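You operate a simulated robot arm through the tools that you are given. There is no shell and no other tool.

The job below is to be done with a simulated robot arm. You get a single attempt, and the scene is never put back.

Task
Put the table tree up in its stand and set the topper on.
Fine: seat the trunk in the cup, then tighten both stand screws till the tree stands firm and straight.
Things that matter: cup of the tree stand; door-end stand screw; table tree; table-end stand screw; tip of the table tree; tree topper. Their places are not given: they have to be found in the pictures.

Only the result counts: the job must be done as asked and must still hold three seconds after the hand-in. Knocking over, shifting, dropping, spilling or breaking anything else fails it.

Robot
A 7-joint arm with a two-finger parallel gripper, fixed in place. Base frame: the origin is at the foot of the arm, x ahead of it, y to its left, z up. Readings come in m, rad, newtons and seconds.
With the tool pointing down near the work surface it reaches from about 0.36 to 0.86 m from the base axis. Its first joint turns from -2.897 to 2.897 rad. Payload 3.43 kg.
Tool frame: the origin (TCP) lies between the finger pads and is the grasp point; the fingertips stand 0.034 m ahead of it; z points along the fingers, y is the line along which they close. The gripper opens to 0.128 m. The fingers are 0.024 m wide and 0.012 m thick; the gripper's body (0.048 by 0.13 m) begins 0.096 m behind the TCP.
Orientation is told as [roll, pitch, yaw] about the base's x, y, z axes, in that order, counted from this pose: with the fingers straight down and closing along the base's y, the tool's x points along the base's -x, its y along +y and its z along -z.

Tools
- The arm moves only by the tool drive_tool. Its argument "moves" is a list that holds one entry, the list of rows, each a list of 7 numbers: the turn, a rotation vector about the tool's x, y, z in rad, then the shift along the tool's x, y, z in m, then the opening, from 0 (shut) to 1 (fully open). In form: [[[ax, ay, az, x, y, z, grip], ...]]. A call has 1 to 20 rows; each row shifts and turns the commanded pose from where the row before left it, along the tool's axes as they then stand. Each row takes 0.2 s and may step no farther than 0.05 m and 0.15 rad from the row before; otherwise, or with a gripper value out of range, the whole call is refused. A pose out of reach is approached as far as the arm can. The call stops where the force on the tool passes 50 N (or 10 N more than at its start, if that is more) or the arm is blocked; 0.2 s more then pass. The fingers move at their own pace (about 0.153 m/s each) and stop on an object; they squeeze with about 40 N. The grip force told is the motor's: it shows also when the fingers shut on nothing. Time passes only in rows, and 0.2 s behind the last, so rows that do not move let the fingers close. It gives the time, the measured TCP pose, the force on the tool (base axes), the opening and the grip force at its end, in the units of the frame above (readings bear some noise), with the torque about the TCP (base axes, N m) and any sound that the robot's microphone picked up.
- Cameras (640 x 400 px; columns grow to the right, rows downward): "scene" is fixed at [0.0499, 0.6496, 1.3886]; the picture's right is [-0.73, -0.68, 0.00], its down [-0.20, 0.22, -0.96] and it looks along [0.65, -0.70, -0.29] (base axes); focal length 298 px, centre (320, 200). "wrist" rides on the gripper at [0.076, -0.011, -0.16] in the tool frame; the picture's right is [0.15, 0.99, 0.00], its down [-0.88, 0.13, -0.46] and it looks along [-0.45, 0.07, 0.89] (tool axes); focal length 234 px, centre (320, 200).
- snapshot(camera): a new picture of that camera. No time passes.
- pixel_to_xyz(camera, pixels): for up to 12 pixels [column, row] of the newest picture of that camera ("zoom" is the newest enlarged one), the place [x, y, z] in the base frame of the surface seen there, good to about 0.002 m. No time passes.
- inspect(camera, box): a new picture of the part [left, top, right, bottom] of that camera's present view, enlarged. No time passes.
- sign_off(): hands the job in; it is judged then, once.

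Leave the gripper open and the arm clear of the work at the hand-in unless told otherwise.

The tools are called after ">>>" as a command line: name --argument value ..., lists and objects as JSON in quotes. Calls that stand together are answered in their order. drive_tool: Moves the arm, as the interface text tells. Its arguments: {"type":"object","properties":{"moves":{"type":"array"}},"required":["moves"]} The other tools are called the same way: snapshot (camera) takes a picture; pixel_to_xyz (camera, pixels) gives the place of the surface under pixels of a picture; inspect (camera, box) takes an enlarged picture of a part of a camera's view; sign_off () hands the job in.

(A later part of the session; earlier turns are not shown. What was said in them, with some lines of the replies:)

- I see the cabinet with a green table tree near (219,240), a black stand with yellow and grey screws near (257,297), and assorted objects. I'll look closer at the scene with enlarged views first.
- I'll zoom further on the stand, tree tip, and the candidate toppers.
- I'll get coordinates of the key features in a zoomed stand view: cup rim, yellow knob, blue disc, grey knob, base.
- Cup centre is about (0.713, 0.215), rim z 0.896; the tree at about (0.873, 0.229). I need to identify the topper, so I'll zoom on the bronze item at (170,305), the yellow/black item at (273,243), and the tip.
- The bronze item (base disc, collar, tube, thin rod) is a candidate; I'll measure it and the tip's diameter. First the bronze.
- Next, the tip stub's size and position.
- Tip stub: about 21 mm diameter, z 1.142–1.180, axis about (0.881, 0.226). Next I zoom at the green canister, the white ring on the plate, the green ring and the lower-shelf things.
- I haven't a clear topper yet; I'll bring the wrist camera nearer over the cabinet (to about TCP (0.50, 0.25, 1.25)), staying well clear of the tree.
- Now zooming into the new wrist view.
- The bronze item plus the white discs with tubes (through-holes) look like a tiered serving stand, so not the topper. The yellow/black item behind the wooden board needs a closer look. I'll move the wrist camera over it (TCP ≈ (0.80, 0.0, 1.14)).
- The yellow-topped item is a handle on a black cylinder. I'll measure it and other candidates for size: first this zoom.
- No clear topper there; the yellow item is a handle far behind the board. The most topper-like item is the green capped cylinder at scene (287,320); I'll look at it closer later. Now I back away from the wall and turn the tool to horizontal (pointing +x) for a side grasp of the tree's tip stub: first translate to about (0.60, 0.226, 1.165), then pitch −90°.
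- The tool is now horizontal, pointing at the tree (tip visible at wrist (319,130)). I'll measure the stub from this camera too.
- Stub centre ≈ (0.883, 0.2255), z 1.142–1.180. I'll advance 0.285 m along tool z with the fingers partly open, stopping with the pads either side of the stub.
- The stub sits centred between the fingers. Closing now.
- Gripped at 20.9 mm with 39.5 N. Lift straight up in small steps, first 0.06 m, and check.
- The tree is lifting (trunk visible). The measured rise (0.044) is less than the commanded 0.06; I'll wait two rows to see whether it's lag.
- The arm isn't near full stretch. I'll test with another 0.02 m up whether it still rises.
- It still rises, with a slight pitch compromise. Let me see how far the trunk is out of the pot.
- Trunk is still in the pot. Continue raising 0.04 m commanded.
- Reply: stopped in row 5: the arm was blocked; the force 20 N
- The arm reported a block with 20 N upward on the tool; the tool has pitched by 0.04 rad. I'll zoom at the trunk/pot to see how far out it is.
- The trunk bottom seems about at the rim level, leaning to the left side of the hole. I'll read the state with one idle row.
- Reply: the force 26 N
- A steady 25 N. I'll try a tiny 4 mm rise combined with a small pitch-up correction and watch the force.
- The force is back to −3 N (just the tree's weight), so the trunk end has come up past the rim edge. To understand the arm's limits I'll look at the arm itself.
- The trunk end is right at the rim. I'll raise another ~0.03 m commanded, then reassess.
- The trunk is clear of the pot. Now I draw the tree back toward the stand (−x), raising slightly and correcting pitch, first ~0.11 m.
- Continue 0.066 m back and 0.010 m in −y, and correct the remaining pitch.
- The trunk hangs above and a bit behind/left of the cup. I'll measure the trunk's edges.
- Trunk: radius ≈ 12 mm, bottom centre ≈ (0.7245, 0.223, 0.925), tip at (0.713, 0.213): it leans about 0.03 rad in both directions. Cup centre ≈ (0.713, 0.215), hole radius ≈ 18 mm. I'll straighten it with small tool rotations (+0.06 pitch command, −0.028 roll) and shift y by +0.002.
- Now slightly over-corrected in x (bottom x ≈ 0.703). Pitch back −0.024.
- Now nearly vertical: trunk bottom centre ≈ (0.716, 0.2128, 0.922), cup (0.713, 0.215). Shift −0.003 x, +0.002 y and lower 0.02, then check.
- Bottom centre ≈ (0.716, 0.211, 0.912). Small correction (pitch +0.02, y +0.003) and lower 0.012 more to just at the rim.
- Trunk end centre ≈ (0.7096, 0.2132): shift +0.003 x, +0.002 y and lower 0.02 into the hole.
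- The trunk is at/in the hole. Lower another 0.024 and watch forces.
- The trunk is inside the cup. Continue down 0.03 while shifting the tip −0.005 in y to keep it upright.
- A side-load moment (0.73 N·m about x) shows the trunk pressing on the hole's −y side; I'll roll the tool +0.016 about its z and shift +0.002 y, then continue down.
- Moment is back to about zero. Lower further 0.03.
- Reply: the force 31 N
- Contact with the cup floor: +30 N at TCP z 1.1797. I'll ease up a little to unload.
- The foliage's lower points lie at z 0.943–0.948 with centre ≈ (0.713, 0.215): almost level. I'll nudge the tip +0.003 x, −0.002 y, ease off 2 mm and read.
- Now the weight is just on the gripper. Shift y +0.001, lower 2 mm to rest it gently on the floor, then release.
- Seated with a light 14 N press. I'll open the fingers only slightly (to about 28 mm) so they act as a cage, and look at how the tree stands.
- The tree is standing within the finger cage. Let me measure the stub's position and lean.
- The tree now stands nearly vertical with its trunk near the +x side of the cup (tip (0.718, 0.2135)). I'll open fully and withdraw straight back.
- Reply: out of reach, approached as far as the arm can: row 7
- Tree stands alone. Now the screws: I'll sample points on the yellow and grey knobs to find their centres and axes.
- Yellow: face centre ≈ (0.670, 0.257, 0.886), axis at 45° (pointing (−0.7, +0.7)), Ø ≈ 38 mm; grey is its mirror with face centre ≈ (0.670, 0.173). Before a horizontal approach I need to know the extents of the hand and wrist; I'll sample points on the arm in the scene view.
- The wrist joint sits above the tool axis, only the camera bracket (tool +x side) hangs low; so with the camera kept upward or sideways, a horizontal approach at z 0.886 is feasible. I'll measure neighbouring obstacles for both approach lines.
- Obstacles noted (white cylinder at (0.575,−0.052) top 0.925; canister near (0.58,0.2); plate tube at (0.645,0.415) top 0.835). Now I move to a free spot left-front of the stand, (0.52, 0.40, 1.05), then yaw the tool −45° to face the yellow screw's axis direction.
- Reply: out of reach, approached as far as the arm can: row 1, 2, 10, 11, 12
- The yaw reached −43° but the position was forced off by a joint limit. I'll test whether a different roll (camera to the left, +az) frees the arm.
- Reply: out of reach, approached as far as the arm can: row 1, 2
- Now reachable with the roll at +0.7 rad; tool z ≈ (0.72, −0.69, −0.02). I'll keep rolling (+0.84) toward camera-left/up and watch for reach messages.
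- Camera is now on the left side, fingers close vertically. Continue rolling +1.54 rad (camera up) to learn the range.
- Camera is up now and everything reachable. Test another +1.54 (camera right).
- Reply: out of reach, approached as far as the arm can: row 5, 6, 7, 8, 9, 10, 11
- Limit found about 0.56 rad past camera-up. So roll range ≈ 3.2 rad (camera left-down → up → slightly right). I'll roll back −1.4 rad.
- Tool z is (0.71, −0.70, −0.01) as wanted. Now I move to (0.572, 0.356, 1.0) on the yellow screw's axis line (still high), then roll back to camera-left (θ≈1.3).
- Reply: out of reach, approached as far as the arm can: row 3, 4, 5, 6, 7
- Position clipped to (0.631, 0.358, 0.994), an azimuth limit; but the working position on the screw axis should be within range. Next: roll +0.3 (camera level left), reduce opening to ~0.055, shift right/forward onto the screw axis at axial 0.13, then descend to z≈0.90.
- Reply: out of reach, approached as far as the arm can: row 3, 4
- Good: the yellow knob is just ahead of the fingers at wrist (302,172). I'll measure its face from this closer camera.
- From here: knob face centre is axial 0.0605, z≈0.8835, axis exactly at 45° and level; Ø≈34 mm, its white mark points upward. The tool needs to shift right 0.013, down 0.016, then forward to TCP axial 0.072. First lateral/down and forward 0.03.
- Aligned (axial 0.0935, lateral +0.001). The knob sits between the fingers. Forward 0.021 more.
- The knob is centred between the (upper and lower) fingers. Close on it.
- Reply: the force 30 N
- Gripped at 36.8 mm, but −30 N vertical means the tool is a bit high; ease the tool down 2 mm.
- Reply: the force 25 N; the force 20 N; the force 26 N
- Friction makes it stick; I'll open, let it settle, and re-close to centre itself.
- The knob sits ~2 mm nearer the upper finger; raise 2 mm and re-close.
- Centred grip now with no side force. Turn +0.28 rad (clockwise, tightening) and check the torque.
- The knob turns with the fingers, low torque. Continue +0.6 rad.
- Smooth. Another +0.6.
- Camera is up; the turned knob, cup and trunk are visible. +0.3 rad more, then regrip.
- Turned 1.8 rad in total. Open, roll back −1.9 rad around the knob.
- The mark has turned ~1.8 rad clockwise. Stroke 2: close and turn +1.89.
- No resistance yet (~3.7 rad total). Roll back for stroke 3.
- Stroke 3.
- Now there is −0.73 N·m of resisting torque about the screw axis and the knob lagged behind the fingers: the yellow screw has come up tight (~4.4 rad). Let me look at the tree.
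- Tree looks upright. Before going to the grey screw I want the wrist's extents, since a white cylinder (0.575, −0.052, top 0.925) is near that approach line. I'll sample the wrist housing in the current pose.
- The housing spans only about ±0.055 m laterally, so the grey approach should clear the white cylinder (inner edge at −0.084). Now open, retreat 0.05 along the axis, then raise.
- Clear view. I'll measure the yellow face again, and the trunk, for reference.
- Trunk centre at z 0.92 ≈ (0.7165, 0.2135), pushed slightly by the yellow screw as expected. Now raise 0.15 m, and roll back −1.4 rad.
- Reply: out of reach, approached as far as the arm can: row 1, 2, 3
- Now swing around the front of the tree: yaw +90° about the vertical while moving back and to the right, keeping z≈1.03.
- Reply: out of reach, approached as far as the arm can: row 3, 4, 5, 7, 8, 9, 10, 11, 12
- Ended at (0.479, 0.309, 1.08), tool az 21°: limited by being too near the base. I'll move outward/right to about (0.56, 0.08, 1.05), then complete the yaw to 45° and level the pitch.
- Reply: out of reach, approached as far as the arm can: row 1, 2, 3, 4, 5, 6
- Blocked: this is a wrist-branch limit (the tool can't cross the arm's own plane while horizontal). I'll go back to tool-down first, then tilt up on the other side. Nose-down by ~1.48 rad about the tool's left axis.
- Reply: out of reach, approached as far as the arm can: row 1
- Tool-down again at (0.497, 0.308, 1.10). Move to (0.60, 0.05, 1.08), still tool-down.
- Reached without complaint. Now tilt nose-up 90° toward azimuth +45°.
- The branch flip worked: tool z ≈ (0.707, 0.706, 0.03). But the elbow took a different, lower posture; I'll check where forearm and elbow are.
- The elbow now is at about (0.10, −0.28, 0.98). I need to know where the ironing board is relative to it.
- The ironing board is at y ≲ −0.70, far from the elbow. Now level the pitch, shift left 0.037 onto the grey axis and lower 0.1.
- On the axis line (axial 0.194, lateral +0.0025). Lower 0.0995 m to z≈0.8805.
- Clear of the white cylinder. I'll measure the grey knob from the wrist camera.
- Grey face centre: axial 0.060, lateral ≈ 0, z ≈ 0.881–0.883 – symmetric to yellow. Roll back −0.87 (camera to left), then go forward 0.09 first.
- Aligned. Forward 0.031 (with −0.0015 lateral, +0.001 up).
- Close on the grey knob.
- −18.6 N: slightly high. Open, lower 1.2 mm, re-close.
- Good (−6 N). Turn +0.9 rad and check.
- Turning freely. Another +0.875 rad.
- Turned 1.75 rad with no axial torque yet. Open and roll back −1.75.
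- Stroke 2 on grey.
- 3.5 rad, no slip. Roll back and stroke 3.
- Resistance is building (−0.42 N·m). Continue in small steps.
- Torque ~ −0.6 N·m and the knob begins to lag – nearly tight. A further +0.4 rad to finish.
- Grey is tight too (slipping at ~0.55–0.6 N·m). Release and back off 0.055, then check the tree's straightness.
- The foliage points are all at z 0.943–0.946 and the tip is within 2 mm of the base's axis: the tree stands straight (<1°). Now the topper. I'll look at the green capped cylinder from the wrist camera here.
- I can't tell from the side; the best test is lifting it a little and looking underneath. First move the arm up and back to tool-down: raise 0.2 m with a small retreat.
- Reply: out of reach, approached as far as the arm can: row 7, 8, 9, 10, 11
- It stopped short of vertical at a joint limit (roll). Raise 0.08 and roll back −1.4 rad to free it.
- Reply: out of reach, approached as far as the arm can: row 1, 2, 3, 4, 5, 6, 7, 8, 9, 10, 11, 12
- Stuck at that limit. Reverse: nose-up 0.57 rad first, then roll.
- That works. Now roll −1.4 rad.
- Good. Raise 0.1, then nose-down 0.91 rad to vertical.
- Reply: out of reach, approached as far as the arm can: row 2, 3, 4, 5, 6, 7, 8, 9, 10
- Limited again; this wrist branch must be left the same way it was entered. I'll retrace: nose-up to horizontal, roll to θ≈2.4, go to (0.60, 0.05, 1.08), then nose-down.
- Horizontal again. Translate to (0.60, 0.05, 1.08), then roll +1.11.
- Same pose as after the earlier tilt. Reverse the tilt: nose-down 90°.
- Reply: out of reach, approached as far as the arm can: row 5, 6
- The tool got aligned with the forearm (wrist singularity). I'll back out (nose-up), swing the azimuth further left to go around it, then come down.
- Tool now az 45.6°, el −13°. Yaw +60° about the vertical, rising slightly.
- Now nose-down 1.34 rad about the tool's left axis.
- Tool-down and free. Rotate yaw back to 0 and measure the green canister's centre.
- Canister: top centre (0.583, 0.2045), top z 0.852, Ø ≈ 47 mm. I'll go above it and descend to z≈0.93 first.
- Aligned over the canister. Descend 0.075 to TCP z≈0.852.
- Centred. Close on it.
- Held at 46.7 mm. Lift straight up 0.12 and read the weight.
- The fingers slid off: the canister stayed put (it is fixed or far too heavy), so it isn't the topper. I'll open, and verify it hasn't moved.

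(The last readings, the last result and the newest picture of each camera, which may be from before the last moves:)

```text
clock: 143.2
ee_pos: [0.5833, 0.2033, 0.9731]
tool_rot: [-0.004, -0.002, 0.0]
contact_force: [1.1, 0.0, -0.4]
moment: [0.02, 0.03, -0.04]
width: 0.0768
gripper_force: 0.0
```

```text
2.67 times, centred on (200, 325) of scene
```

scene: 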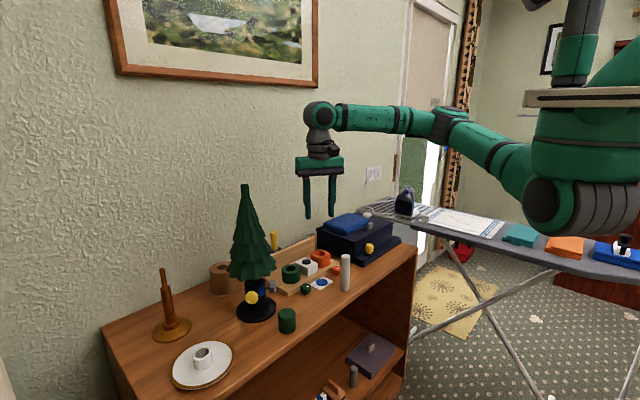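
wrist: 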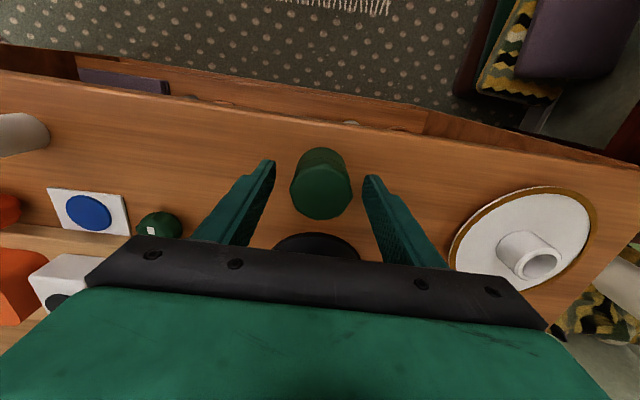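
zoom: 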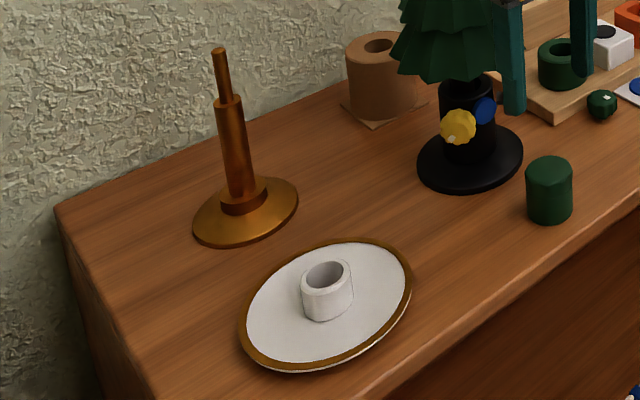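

The canister did shift by about 3 mm, so it is movable but slipped out. I'll measure its position now to know precisely.

>>> inspect --camera "scene" --box '[267, 300, 307, 340]'

>>> pixel_to_xyz --camera "zoom" --pixels '[[310, 134], [235, 134], [385, 134], [310, 94], [310, 179], [250, 104], [370, 104], [250, 169], [370, 169], [312, 255], [235, 255], [390, 255]]'

>>> snapshot --camera "wrist"

>>> inspect --camera "wrist" --box '[290, 110, 350, 170]'

```text
10.00 times, centred on (287, 320) of scene
```

zoom: 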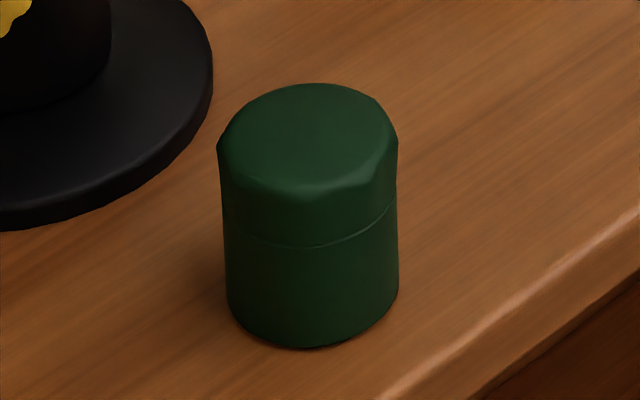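

```text
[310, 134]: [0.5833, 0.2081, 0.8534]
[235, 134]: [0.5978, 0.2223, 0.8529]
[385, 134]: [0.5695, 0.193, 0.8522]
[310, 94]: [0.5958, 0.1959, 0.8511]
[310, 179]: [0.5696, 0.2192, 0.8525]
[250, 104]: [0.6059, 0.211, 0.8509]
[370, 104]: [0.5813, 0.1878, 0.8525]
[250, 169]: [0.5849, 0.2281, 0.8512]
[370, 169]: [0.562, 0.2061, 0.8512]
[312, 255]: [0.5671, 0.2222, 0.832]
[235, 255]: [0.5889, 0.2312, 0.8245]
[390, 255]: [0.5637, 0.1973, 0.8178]
```

```text
taken
```

wrist: 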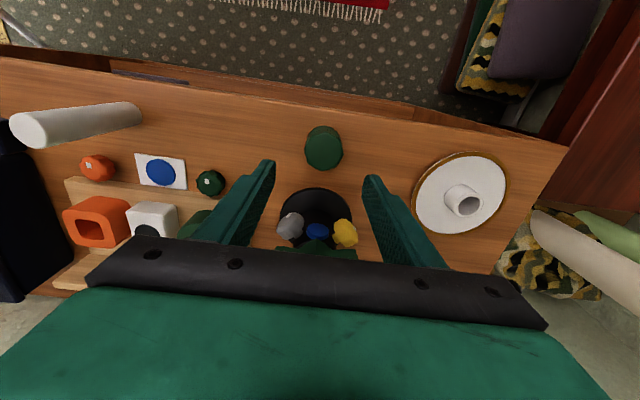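

```text
6.67 times, centred on (320, 140) of wrist
```

zoom: 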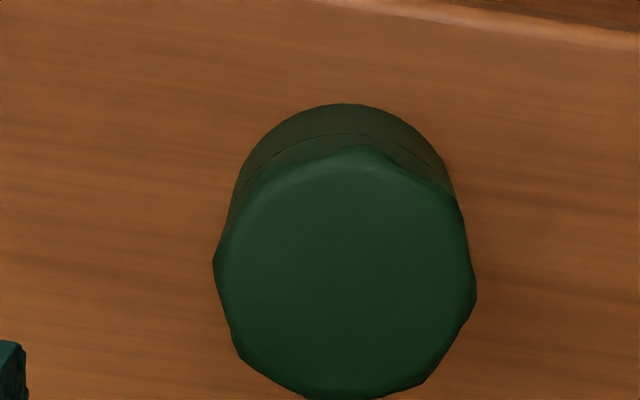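

Its centre is now (0.5836, 0.2076), 3 mm off in y. Re-gripping centred at y 0.2045 will put that right, and lets me check its weight with a slow lift.

>>> drive_tool --moves '[[[0, 0, 0, 0, 0.0008, 0.032, 0.6], [0, 0, 0, 0, 0, 0.032, 0.6], [0, 0, 0, 0, 0, 0.032, 0.6], [0, 0, 0, 0, 0, 0.032, 0.6], [0, 0, 0, 0, 0, 0, 0.6]]]'

>>> drive_tool --moves '[[[0, 0, 0, 0, 0, 0, 0.4], [0, 0, 0, 0, 0, 0, 0], [0, 0, 0, 0, 0, 0, 0], [0, 0, 0, 0, 0, 0, 0]]]'

```text
clock: 144.4
ee_pos: [0.5839, 0.205, 0.8452]
tool_rot: [-0.005, -0.002, 0.001]
contact_force: [-0.6, -0.5, -0.8]
moment: [0.01, 0.01, 0.03]
width: 0.0767
gripper_force: 0.1
```

```text
clock: 145.4
ee_pos: [0.5842, 0.2043, 0.8452]
tool_rot: [-0.004, 0.0, 0.0]
contact_force: [-0.9, -0.7, 1.1]
moment: [0.0, -0.02, 0.0]
width: 0.0467
gripper_force: 39.9
```

Gripped deeper now. Lift slowly by 4 mm and read the vertical force.

>>> drive_tool --moves '[[[0, 0, 0, 0, 0, -0.002, 0], [0, 0, 0, 0, 0, -0.002, 0], [0, 0, 0, 0, 0, 0, 0]]]'

>>> inspect --camera "scene" --box '[257, 290, 317, 350]'

```text
clock: 146.2
ee_pos: [0.5828, 0.2039, 0.8488]
tool_rot: [-0.005, -0.001, -0.003]
contact_force: [-0.1, 0.1, 0.5]
moment: [-0.01, -0.02, -0.01]
width: 0.0467
gripper_force: 40.1
```

```text
6.67 times, centred on (287, 320) of scene
```

zoom: 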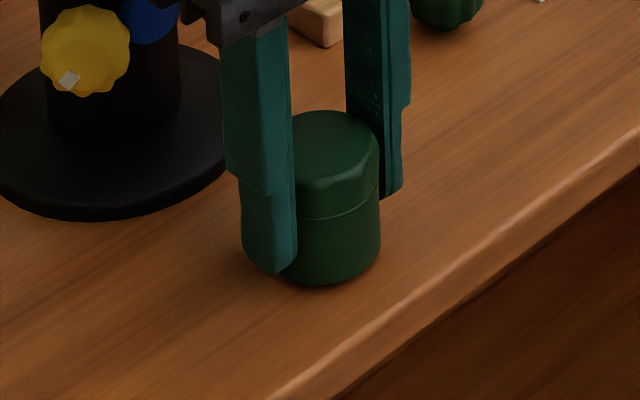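

No weight felt. Lift another 20 mm slowly and look.

>>> drive_tool --moves '[[[0, 0, 0, 0, 0, -0.005, 0], [0, 0, 0, 0, 0, -0.005, 0], [0, 0, 0, 0, 0, -0.005, 0], [0, 0, 0, 0, 0, -0.005, 0], [0, 0, 0, 0, 0, 0, 0]]]'

>>> inspect --camera "scene" --box '[257, 290, 317, 350]'

```text
clock: 147.4
ee_pos: [0.583, 0.2046, 0.8687]
tool_rot: [-0.005, -0.002, -0.002]
contact_force: [-0.4, 0.1, -0.3]
moment: [0.03, -0.02, 0.01]
width: 0.047
gripper_force: 39.9
```

```text
6.67 times, centred on (287, 320) of scene
```

zoom: 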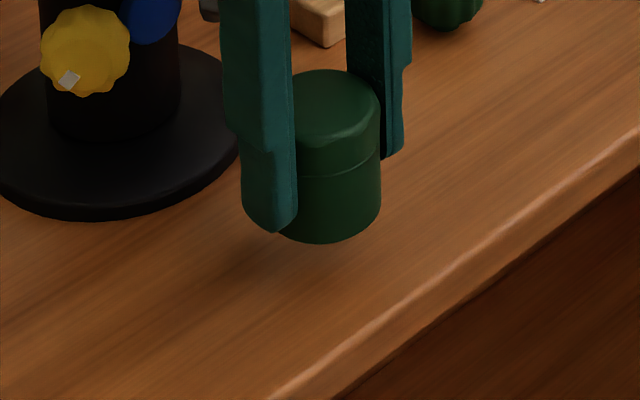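

It is lifted this time (light). To see its underside I'll raise it to about camera height: TCP ≈ (0.47, 0.22, 1.42).

>>> drive_tool --moves '[[[0, 0, 0, 0, 0, -0.02, 0], [0, 0, 0, 0, 0, -0.03, 0], [0, 0, 0, 0, 0, -0.03, 0], [0, 0, 0, 0.006, 0, -0.03, 0], [0, 0, 0, 0.01, 0.0016, -0.035, 0], [0, 0, 0, 0.0113, 0.0016, -0.035, 0], [0, 0, 0, 0.0113, 0.0016, -0.035, 0], [0, 0, 0, 0.0113, 0.0016, -0.035, 0], [0, 0, 0, 0.0113, 0.0016, -0.035, 0], [0, 0, 0, 0.0113, 0.0016, -0.035, 0], [0, 0, 0, 0.0113, 0.0016, -0.035, 0], [0, 0, 0, 0.0113, 0.0016, -0.035, 0], [0, 0, 0, 0.0113, 0.0016, -0.035, 0], [0, 0, 0, 0.0113, 0.0016, -0.035, 0], [0, 0, 0, 0, 0, -0.035, 0], [0, 0, 0, 0, 0, -0.03, 0]]]'

>>> snapshot --camera "scene"

```text
clock: 150.8
ee_pos: [0.4657, 0.2228, 1.3947]
tool_rot: [-0.004, -0.002, 0.0]
contact_force: [0.2, -0.2, -0.7]
moment: [0.01, 0.03, 0.0]
width: 0.0468
gripper_force: 39.8
```

```text
taken
```

scene: 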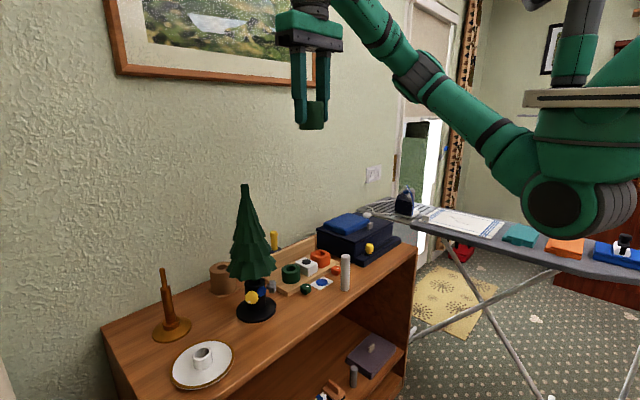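

It's near the camera's height. Tilt the tool 0.72 rad so its bottom faces the scene camera.

>>> drive_tool --moves '[[[-0.085, 0.085, 0, 0, 0, 0, 0], [-0.085, 0.085, 0, 0, 0, 0, 0], [-0.085, 0.085, 0, 0, 0, 0, 0], [-0.085, 0.085, 0, 0, 0, 0, 0], [-0.085, 0.085, 0, 0, 0, 0, 0], [-0.085, 0.085, 0, 0, 0, 0, 0]]]'

>>> snapshot --camera "scene"

>>> inspect --camera "scene" --box '[260, 70, 360, 160]'

```text
clock: 152.2
ee_pos: [0.4652, 0.2233, 1.3932]
tool_rot: [0.553, 0.485, 0.139]
contact_force: [0.5, -0.4, 0.0]
moment: [0.0, -0.03, -0.02]
width: 0.047
gripper_force: 40.1
```

```text
taken
```

scene: 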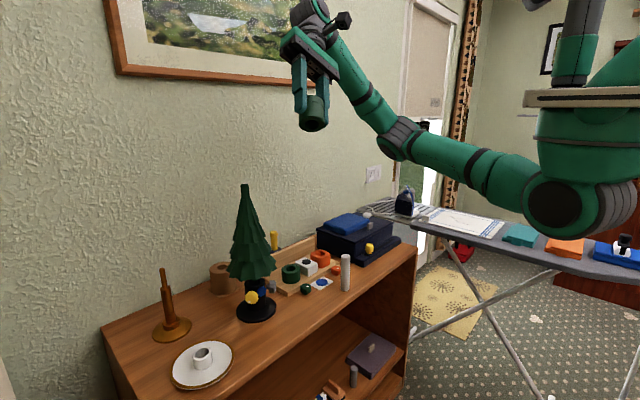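

```text
4.44 times, centred on (310, 115) of scene
```

zoom: 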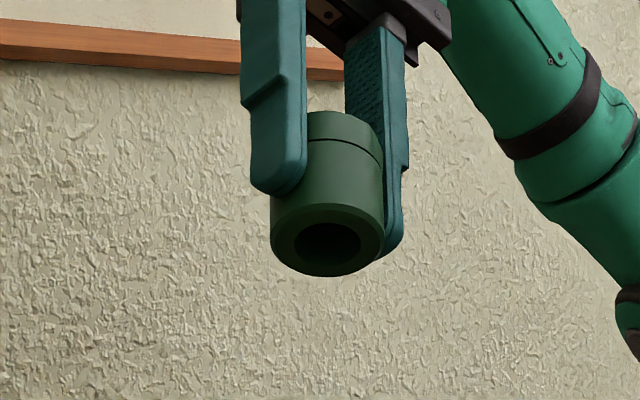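

The underside has a round socket – this is the tree topper. Un-tilt, then carry it above the tip: to about (0.7205, 0.218, 1.30).

>>> drive_tool --moves '[[[0.085, -0.085, 0, 0, 0, 0, 0], [0.085, -0.085, 0, 0, 0, 0, 0], [0.085, -0.085, 0, 0, 0, 0, 0], [0.085, -0.085, 0, 0, 0, 0, 0], [0.085, -0.085, 0, 0, 0, 0, 0], [0.085, -0.085, 0, 0, 0, 0, 0]]]'

>>> drive_tool --moves '[[[0, 0, 0, -0.035, -0.0008, 0.01, 0], [0, 0, 0, -0.035, -0.0008, 0.01, 0], [0, 0, 0, -0.035, -0.0008, 0.01, 0], [0, 0, 0, -0.035, -0.0008, 0.01, 0], [0, 0, 0, -0.035, -0.0008, 0.01, 0], [0, 0, 0, -0.035, -0.0008, 0.01, 0], [0, 0, 0, -0.025, -0.0008, 0.01, 0], [0, 0, 0, -0.02, 0, 0.01, 0], [0, 0, 0, 0, 0, 0, 0]]]'

>>> snapshot --camera "scene"

>>> snapshot --camera "wrist"

```text
clock: 153.6
ee_pos: [0.4658, 0.2227, 1.3953]
tool_rot: [-0.005, -0.002, -0.001]
contact_force: [-0.2, -1.1, 0.0]
moment: [0.01, 0.07, 0.02]
width: 0.0468
gripper_force: 39.8
```

```text
clock: 155.6
ee_pos: [0.7202, 0.2168, 1.3149]
tool_rot: [-0.005, -0.001, 0.001]
contact_force: [0.3, -0.2, -0.7]
moment: [0.04, 0.01, 0.02]
width: 0.047
gripper_force: 40.1
```

```text
taken
```

scene: 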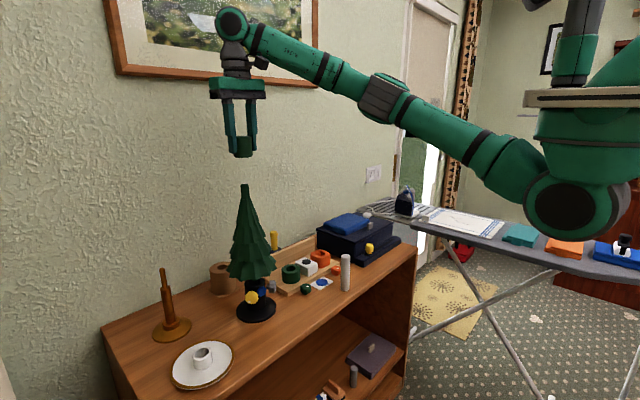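

```text
taken
```

wrist: 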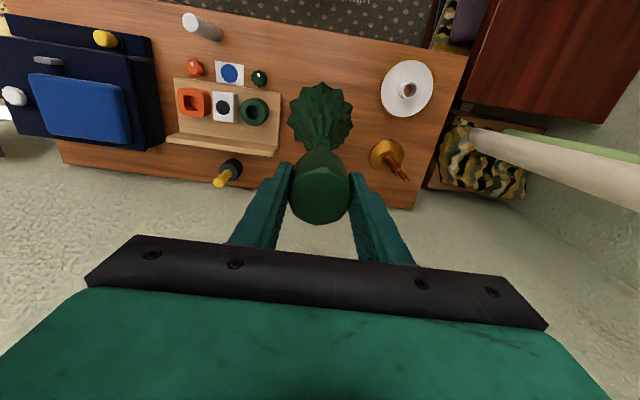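

Topper is above the tip. I'll measure both in the same zoomed picture.

>>> inspect --camera "scene" --box '[215, 135, 275, 210]'

>>> pixel_to_xyz --camera "zoom" --pixels '[[295, 270], [315, 270], [305, 275], [325, 275], [310, 300], [320, 300], [290, 80], [300, 80], [310, 80], [300, 100], [280, 95], [320, 60]]'

```text
5.33 times, centred on (245, 172) of scene
```

zoom: 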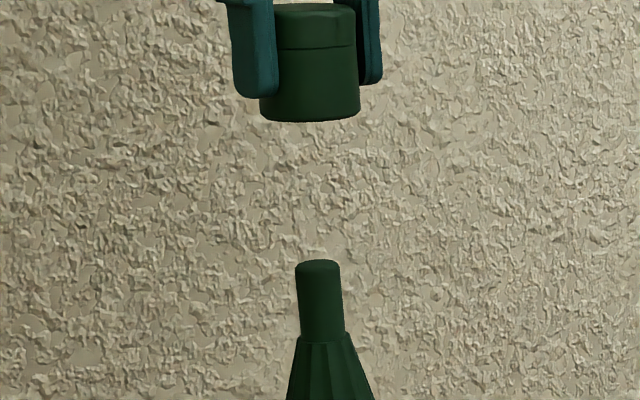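

```text
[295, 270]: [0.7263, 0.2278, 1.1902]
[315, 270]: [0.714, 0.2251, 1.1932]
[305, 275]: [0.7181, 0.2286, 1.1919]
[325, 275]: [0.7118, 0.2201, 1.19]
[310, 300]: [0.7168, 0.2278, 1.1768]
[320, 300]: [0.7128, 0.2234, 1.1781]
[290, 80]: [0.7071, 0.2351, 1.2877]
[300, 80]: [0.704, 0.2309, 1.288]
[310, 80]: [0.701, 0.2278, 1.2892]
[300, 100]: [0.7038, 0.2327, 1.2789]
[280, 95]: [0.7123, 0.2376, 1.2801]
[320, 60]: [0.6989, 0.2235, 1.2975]
```

Tip centre ≈ (0.722, 0.2176); topper centre ≈ (0.7206, 0.2157). Shift +0.0018 in x and y, lower 0.055 to just above the tip.

>>> drive_tool --moves '[[[0, 0, 0, -0.0018, 0.0018, 0.015, 0], [0, 0, 0, 0, 0, 0.02, 0], [0, 0, 0, 0, 0, 0.02, 0], [0, 0, 0, 0, 0, 0, 0]]]'

>>> inspect --camera "scene" --box '[225, 150, 270, 205]'

>>> pixel_to_xyz --camera "zoom" --pixels '[[310, 220], [320, 220], [330, 220], [340, 220], [310, 240], [330, 240], [310, 80], [320, 80], [330, 80], [300, 110], [315, 110], [330, 110]]'

```text
clock: 156.6
ee_pos: [0.7219, 0.2198, 1.2593]
tool_rot: [-0.003, -0.003, 0.001]
contact_force: [-0.4, 0.2, -0.7]
moment: [-0.02, -0.02, 0.01]
width: 0.047
gripper_force: 40.0
```

```text
7.27 times, centred on (248, 178) of scene
```

zoom: 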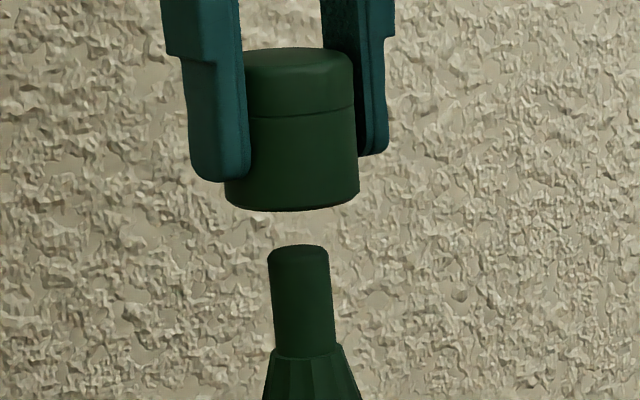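

```text
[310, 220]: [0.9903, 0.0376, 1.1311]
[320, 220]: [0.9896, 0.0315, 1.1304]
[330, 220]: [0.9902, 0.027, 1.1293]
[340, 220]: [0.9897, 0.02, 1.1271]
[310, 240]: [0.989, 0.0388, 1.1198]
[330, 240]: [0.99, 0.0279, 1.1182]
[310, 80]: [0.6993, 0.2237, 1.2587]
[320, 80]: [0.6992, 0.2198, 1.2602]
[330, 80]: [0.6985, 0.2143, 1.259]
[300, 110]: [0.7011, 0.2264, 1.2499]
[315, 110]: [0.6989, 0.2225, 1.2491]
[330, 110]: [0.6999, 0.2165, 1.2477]
```

Laterally aligned within a fraction of a millimetre. Descend slowly 0.02 and watch the force.

>>> drive_tool --moves '[[[0, 0, 0, 0, 0, 0.006, 0], [0, 0, 0, 0, 0, 0.006, 0], [0, 0, 0, 0, 0, 0.005, 0], [0, 0, 0, 0, 0, 0.005, 0], [0, 0, 0, 0, 0, 0, 0]]]'

>>> inspect --camera "scene" --box '[225, 150, 270, 205]'

```text
clock: 157.8
ee_pos: [0.7219, 0.2187, 1.238]
tool_rot: [-0.002, -0.002, 0.001]
contact_force: [-0.2, -0.1, -0.4]
moment: [0.03, 0.01, -0.01]
width: 0.0466
gripper_force: 39.5
```

```text
7.27 times, centred on (248, 178) of scene
```

zoom: 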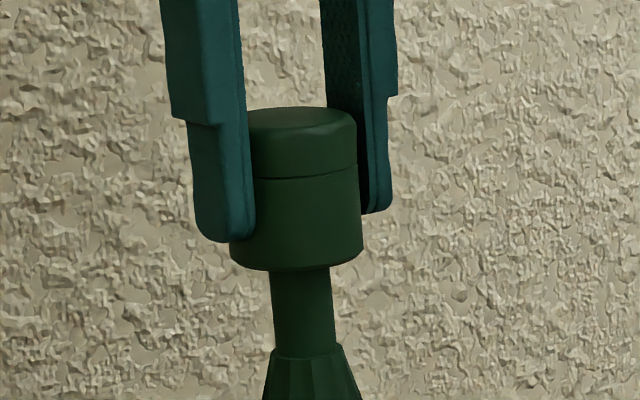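

It's sliding over the tip with no force. Continue down 0.02 slowly.

>>> drive_tool --moves '[[[0, 0, 0, 0, 0, 0.005, 0], [0, 0, 0, 0, 0, 0.005, 0], [0, 0, 0, 0, 0, 0.005, 0], [0, 0, 0, 0, 0, 0.005, 0], [0, 0, 0, 0, 0, 0, 0]]]'

>>> inspect --camera "scene" --box '[225, 150, 270, 205]'

```text
clock: 159.0
ee_pos: [0.7213, 0.2181, 1.2173]
tool_rot: [-0.005, -0.002, 0.001]
contact_force: [0.1, 0.6, 0.2]
moment: [-0.03, 0.01, 0.01]
width: 0.0469
gripper_force: 39.4
```

```text
7.27 times, centred on (248, 178) of scene
```

zoom: 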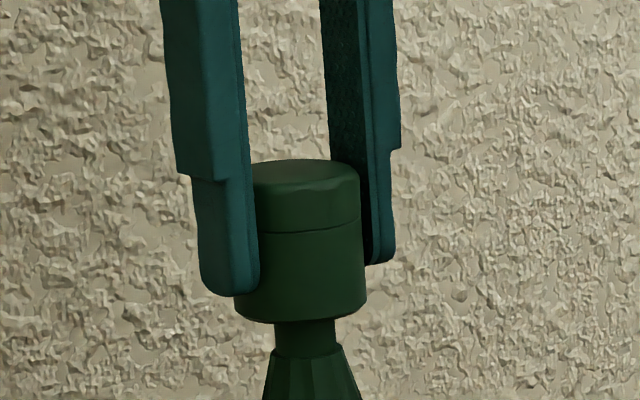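

Still free. Continue 0.012 in 3 mm steps.

>>> drive_tool --moves '[[[0, 0, 0, 0, 0, 0.003, 0], [0, 0, 0, 0, 0, 0.003, 0], [0, 0, 0, 0, 0, 0.003, 0], [0, 0, 0, 0, 0, 0.003, 0], [0, 0, 0, 0, 0, 0, 0]]]'

>>> inspect --camera "scene" --box '[225, 150, 270, 205]'

```text
clock: 160.2
ee_pos: [0.7225, 0.2173, 1.2057]
tool_rot: [-0.004, -0.003, 0.0]
contact_force: [-0.6, -0.5, 4.0]
moment: [-0.06, 0.05, 0.02]
width: 0.0468
gripper_force: 40.3
```

```text
7.27 times, centred on (248, 178) of scene
```

zoom: 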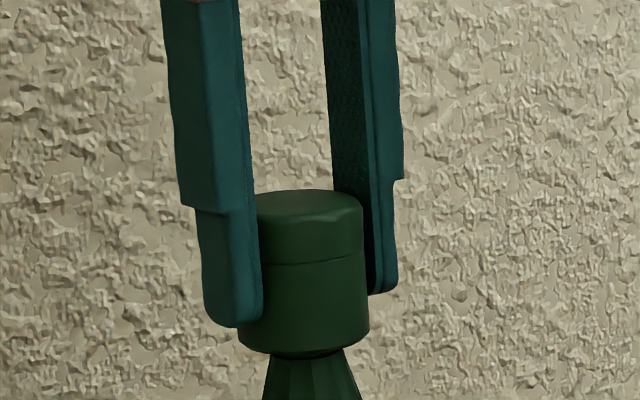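

Contact (+4 N): the topper's lower edge has reached the shoulder below the tip. A further 1 mm press, then release.

>>> drive_tool --moves '[[[0, 0, 0, 0, 0, 0.001, 0], [0, 0, 0, 0, 0, 0, 0]]]'

```text
clock: 160.8
ee_pos: [0.7226, 0.2182, 1.2049]
tool_rot: [-0.003, -0.001, 0.0]
contact_force: [0.2, 0.4, 14.6]
moment: [-0.04, 0.11, 0.0]
width: 0.047
gripper_force: 39.3
```

Seated with 14.6 N. Open the fingers gently.

>>> drive_tool --moves '[[[0, 0, 0, 0, 0, 0, 0.45], [0, 0, 0, 0, 0, 0, 0.5], [0, 0, 0, 0, 0, 0, 0.6], [0, 0, 0, 0, 0, 0, 0.6]]]'

>>> inspect --camera "scene" --box '[225, 150, 270, 205]'

```text
clock: 161.8
ee_pos: [0.7228, 0.2178, 1.2049]
tool_rot: [-0.005, 0.0, -0.001]
contact_force: [0.1, 0.3, 0.3]
moment: [0.03, 0.0, 0.04]
width: 0.0767
gripper_force: 0.1
```

```text
7.27 times, centred on (248, 178) of scene
```

zoom: 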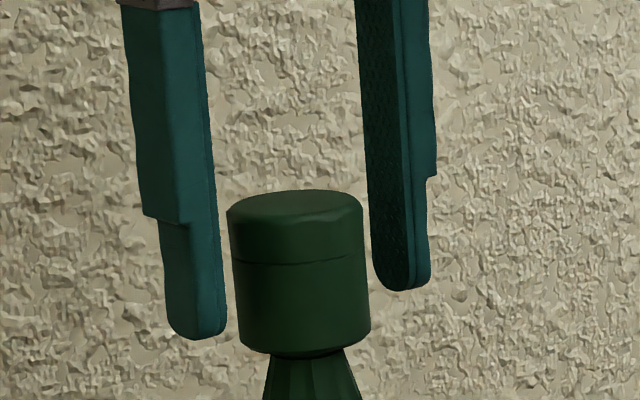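

Topper stays on. Raise straight up 0.12 and back away.

>>> drive_tool --moves '[[[0, 0, 0, 0, 0, -0.02, 0.6], [0, 0, 0, 0, 0, -0.03, 0.6], [0, 0, 0, 0, 0, -0.035, 0.6], [0, 0, 0, 0, 0, -0.035, 0.7], [0, 0, 0, 0.035, 0, -0.01, 0.8], [0, 0, 0, 0.04, 0, 0, 1], [0, 0, 0, 0.04, 0, 0, 1], [0, 0, 0, 0.04, 0, 0, 1], [0, 0, 0, 0.04, 0, 0, 1], [0, 0, 0, 0.04, 0, 0, 1]]]'

>>> snapshot --camera "scene"

>>> inspect --camera "scene" --box '[200, 160, 300, 330]'

>>> inspect --camera "scene" --box '[225, 170, 270, 215]'

>>> inspect --camera "scene" --box '[220, 250, 300, 330]'

>>> pixel_to_xyz --camera "zoom" --pixels '[[168, 135], [232, 153], [305, 146], [368, 128], [402, 90], [155, 104], [285, 158], [295, 160], [220, 320], [395, 300]]'

```text
clock: 164.0
ee_pos: [0.4866, 0.2209, 1.3327]
tool_rot: [-0.002, 0.002, 0.0]
contact_force: [-0.9, 0.2, 0.3]
moment: [-0.02, 0.02, -0.01]
width: 0.1281
gripper_force: 0.1
```

```text
taken
```

scene: 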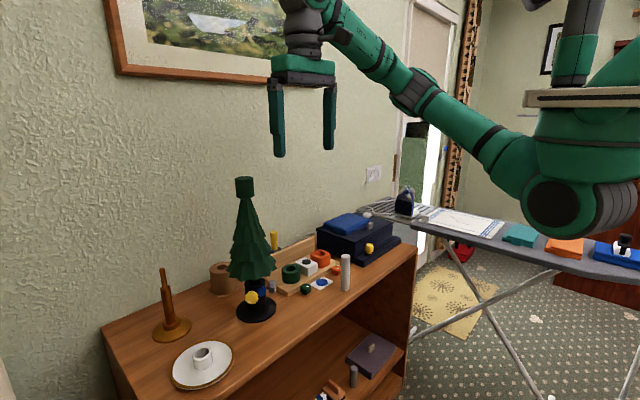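

```text
2.35 times, centred on (250, 245) of scene
```

zoom: 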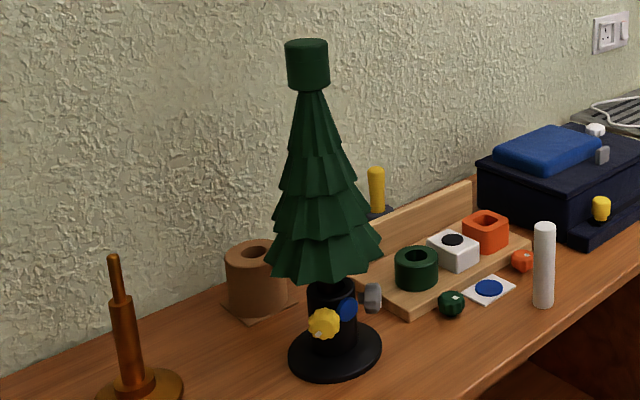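

```text
8.89 times, centred on (248, 192) of scene
```

zoom: 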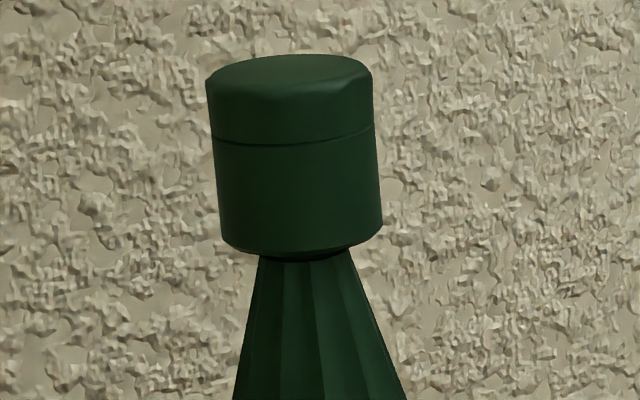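

```text
5.00 times, centred on (260, 290) of scene
```

zoom: 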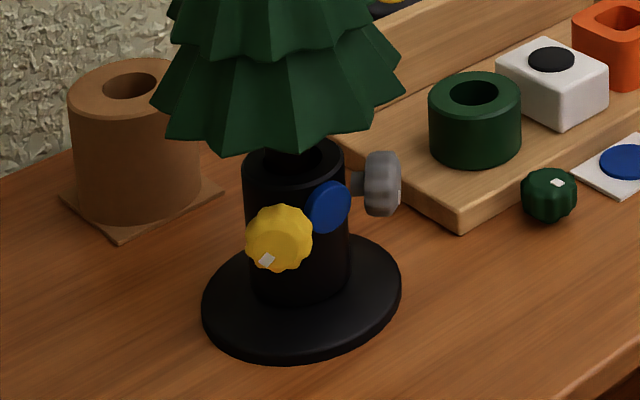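

```text
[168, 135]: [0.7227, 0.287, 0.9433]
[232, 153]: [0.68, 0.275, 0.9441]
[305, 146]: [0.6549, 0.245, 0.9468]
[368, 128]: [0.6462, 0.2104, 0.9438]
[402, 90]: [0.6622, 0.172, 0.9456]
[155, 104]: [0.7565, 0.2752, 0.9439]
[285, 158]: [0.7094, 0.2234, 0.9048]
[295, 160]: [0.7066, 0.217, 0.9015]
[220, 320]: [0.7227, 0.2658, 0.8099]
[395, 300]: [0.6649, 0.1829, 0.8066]
```

Tree level, topper seated, hand clear. I'll double-check the surroundings against the initial picture (pot, plate, knobs) and see whether the topper is stable after a short wait.

>>> inspect --camera "scene" --box '[190, 225, 250, 305]'

>>> inspect --camera "scene" --box '[230, 210, 410, 340]'

>>> inspect --camera "scene" --box '[140, 260, 250, 400]'

>>> snapshot --camera "wrist"

```text
5.00 times, centred on (220, 265) of scene
```

zoom: 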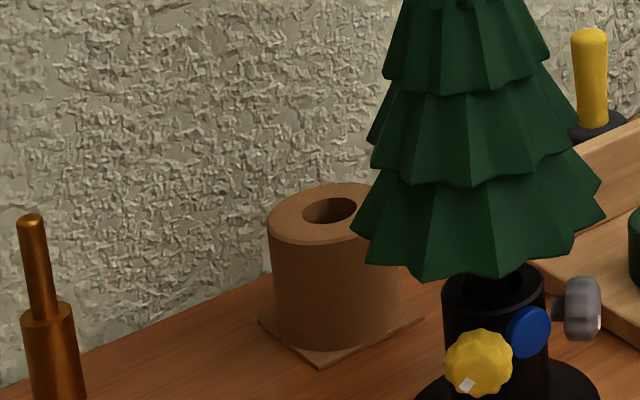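

```text
3.08 times, centred on (320, 275) of scene
```

zoom: 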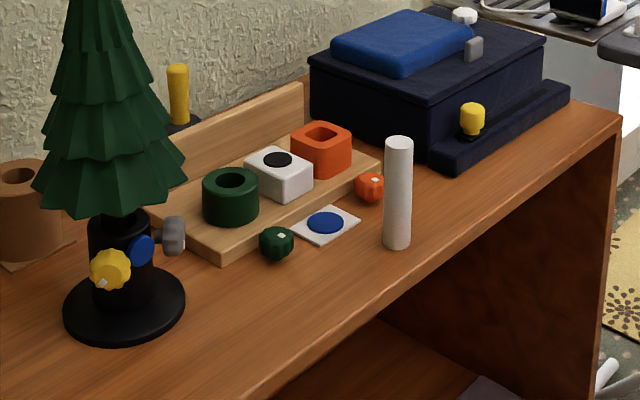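

```text
2.86 times, centred on (195, 330) of scene
```

zoom: 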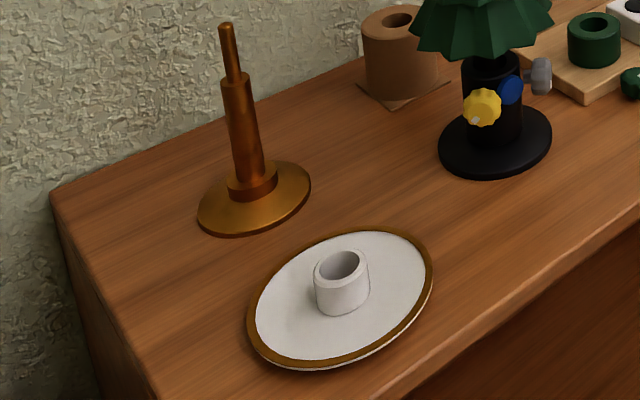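

```text
taken
```

wrist: 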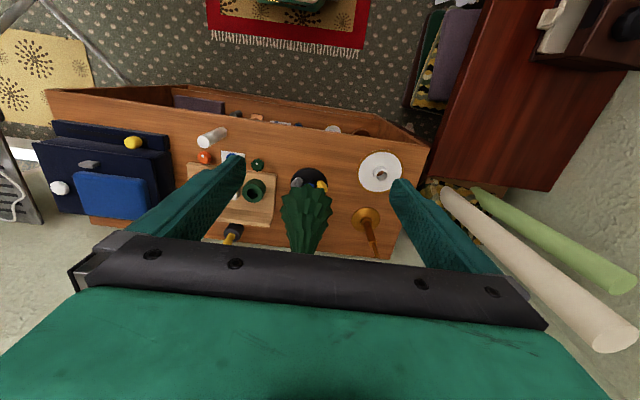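

Everything else is where it was. I'll compare the screws in the same zoom as before tightening, to see whether they moved inward.

>>> inspect --camera "scene" --box '[245, 270, 285, 310]'

```text
10.00 times, centred on (265, 290) of scene
```

zoom: 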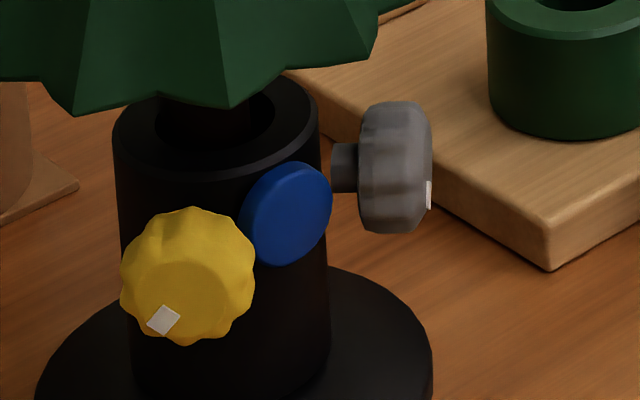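

Both screws turned about the same amount (~220°) and stopped solid; the screw rods have moved into the cup. Tree upright, topper on. I'll move the open hand back near its start position, wait a moment and take a last look.

>>> drive_tool --moves '[[[0, 0, 0, 0.03, -0.035, -0.015, 1], [0, 0, 0, 0.03, -0.035, -0.02, 1], [0, 0, 0, 0.03, -0.035, -0.02, 1], [0, 0, 0, 0.02, -0.03, -0.02, 1], [0, 0, 0, 0, 0, 0, 1], [0, 0, 0, 0, 0, 0, 1], [0, 0, 0, 0, 0, 0, 1], [0, 0, 0, 0, 0, 0, 1], [0, 0, 0, 0, 0, 0, 1]]]'

>>> snapshot --camera "scene"

>>> inspect --camera "scene" --box '[200, 165, 300, 330]'

```text
refused: row 2 steps farther than a row can; nothing moved
```

```text
taken
```

scene: 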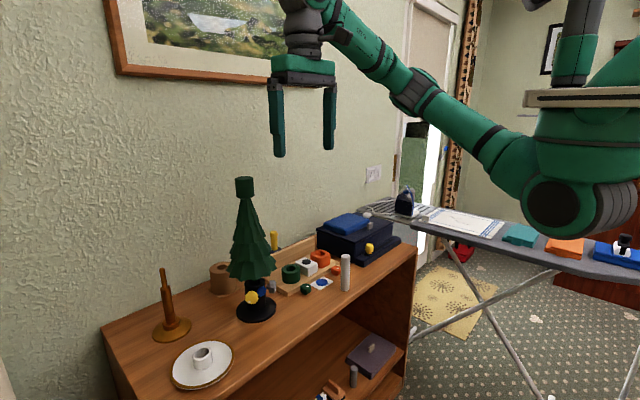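

```text
2.42 times, centred on (250, 248) of scene
```

zoom: 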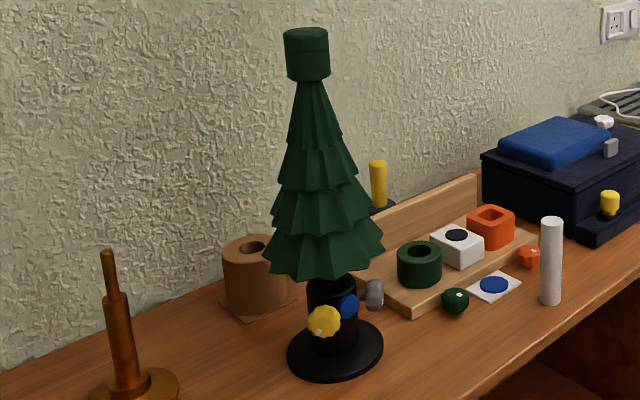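

That step was just over the limit and was refused; nothing moved. I'll repeat with smaller steps.

>>> drive_tool --moves '[[[0, 0, 0, 0.025, -0.03, -0.015, 1], [0, 0, 0, 0.025, -0.03, -0.015, 1], [0, 0, 0, 0.025, -0.03, -0.015, 1], [0, 0, 0, 0.025, -0.03, -0.015, 1], [0, 0, 0, 0, 0, 0, 1], [0, 0, 0, 0, 0, 0, 1], [0, 0, 0, 0, 0, 0, 1], [0, 0, 0, 0, 0, 0, 1], [0, 0, 0, 0, 0, 0, 1], [0, 0, 0, 0, 0, 0, 1]]]'

>>> inspect --camera "scene" --box '[200, 165, 300, 330]'

>>> inspect --camera "scene" --box '[225, 170, 270, 215]'

```text
clock: 166.2
ee_pos: [0.3877, 0.0979, 1.3952]
tool_rot: [-0.003, -0.002, 0.001]
contact_force: [0.0, 0.0, 0.0]
moment: [0.01, 0.01, 0.02]
width: 0.1279
gripper_force: 0.1
```

```text
2.42 times, centred on (250, 248) of scene
```

zoom: 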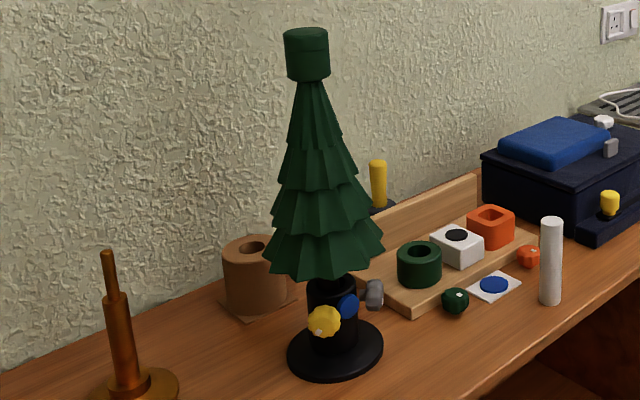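

```text
8.89 times, centred on (248, 192) of scene
```

zoom: 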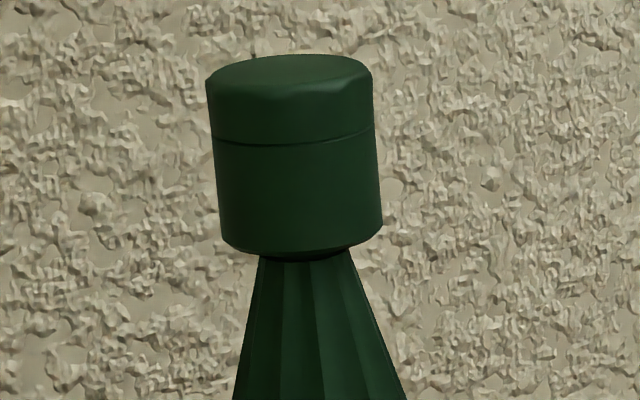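

Nothing has changed after the wait: the tree is straight in its cup, both screws are tight and the topper is seated. The gripper is open, the arm is clear of the work, and nothing else has been shifted. I'm handing the job in.

>>> sign_off

```text
The job is handed in.
```

The table tree is standing in its stand with both screws tight and the topper on, and I have handed the job in. I have no verdict back yet.

- **Tree:** The trunk is seated on the cup floor. The foliage points are level to within about 2 mm all round, so the lean is under 1°.
- **Screws:** I turned the yellow (table-end) screw and the grey (door-end) screw about 220° each. Both stopped solid, and the fingers slipped on the knobs at about 0.55–0.73 N·m. I did not push-test the tree for firmness beyond pressing the topper on.
- **Topper:** It is the green capped cylinder that stood in front of the stand. It has a socket underneath. It slid over the tip without force and seated against the shoulder below it. My first lift of it slipped, but only the topper itself moved.
- **Surroundings:** In the pictures the pot, plate, bronze stand, knobs and board look unmoved.

At hand-in the gripper was open and the arm was back near its starting pose, clear of the work.
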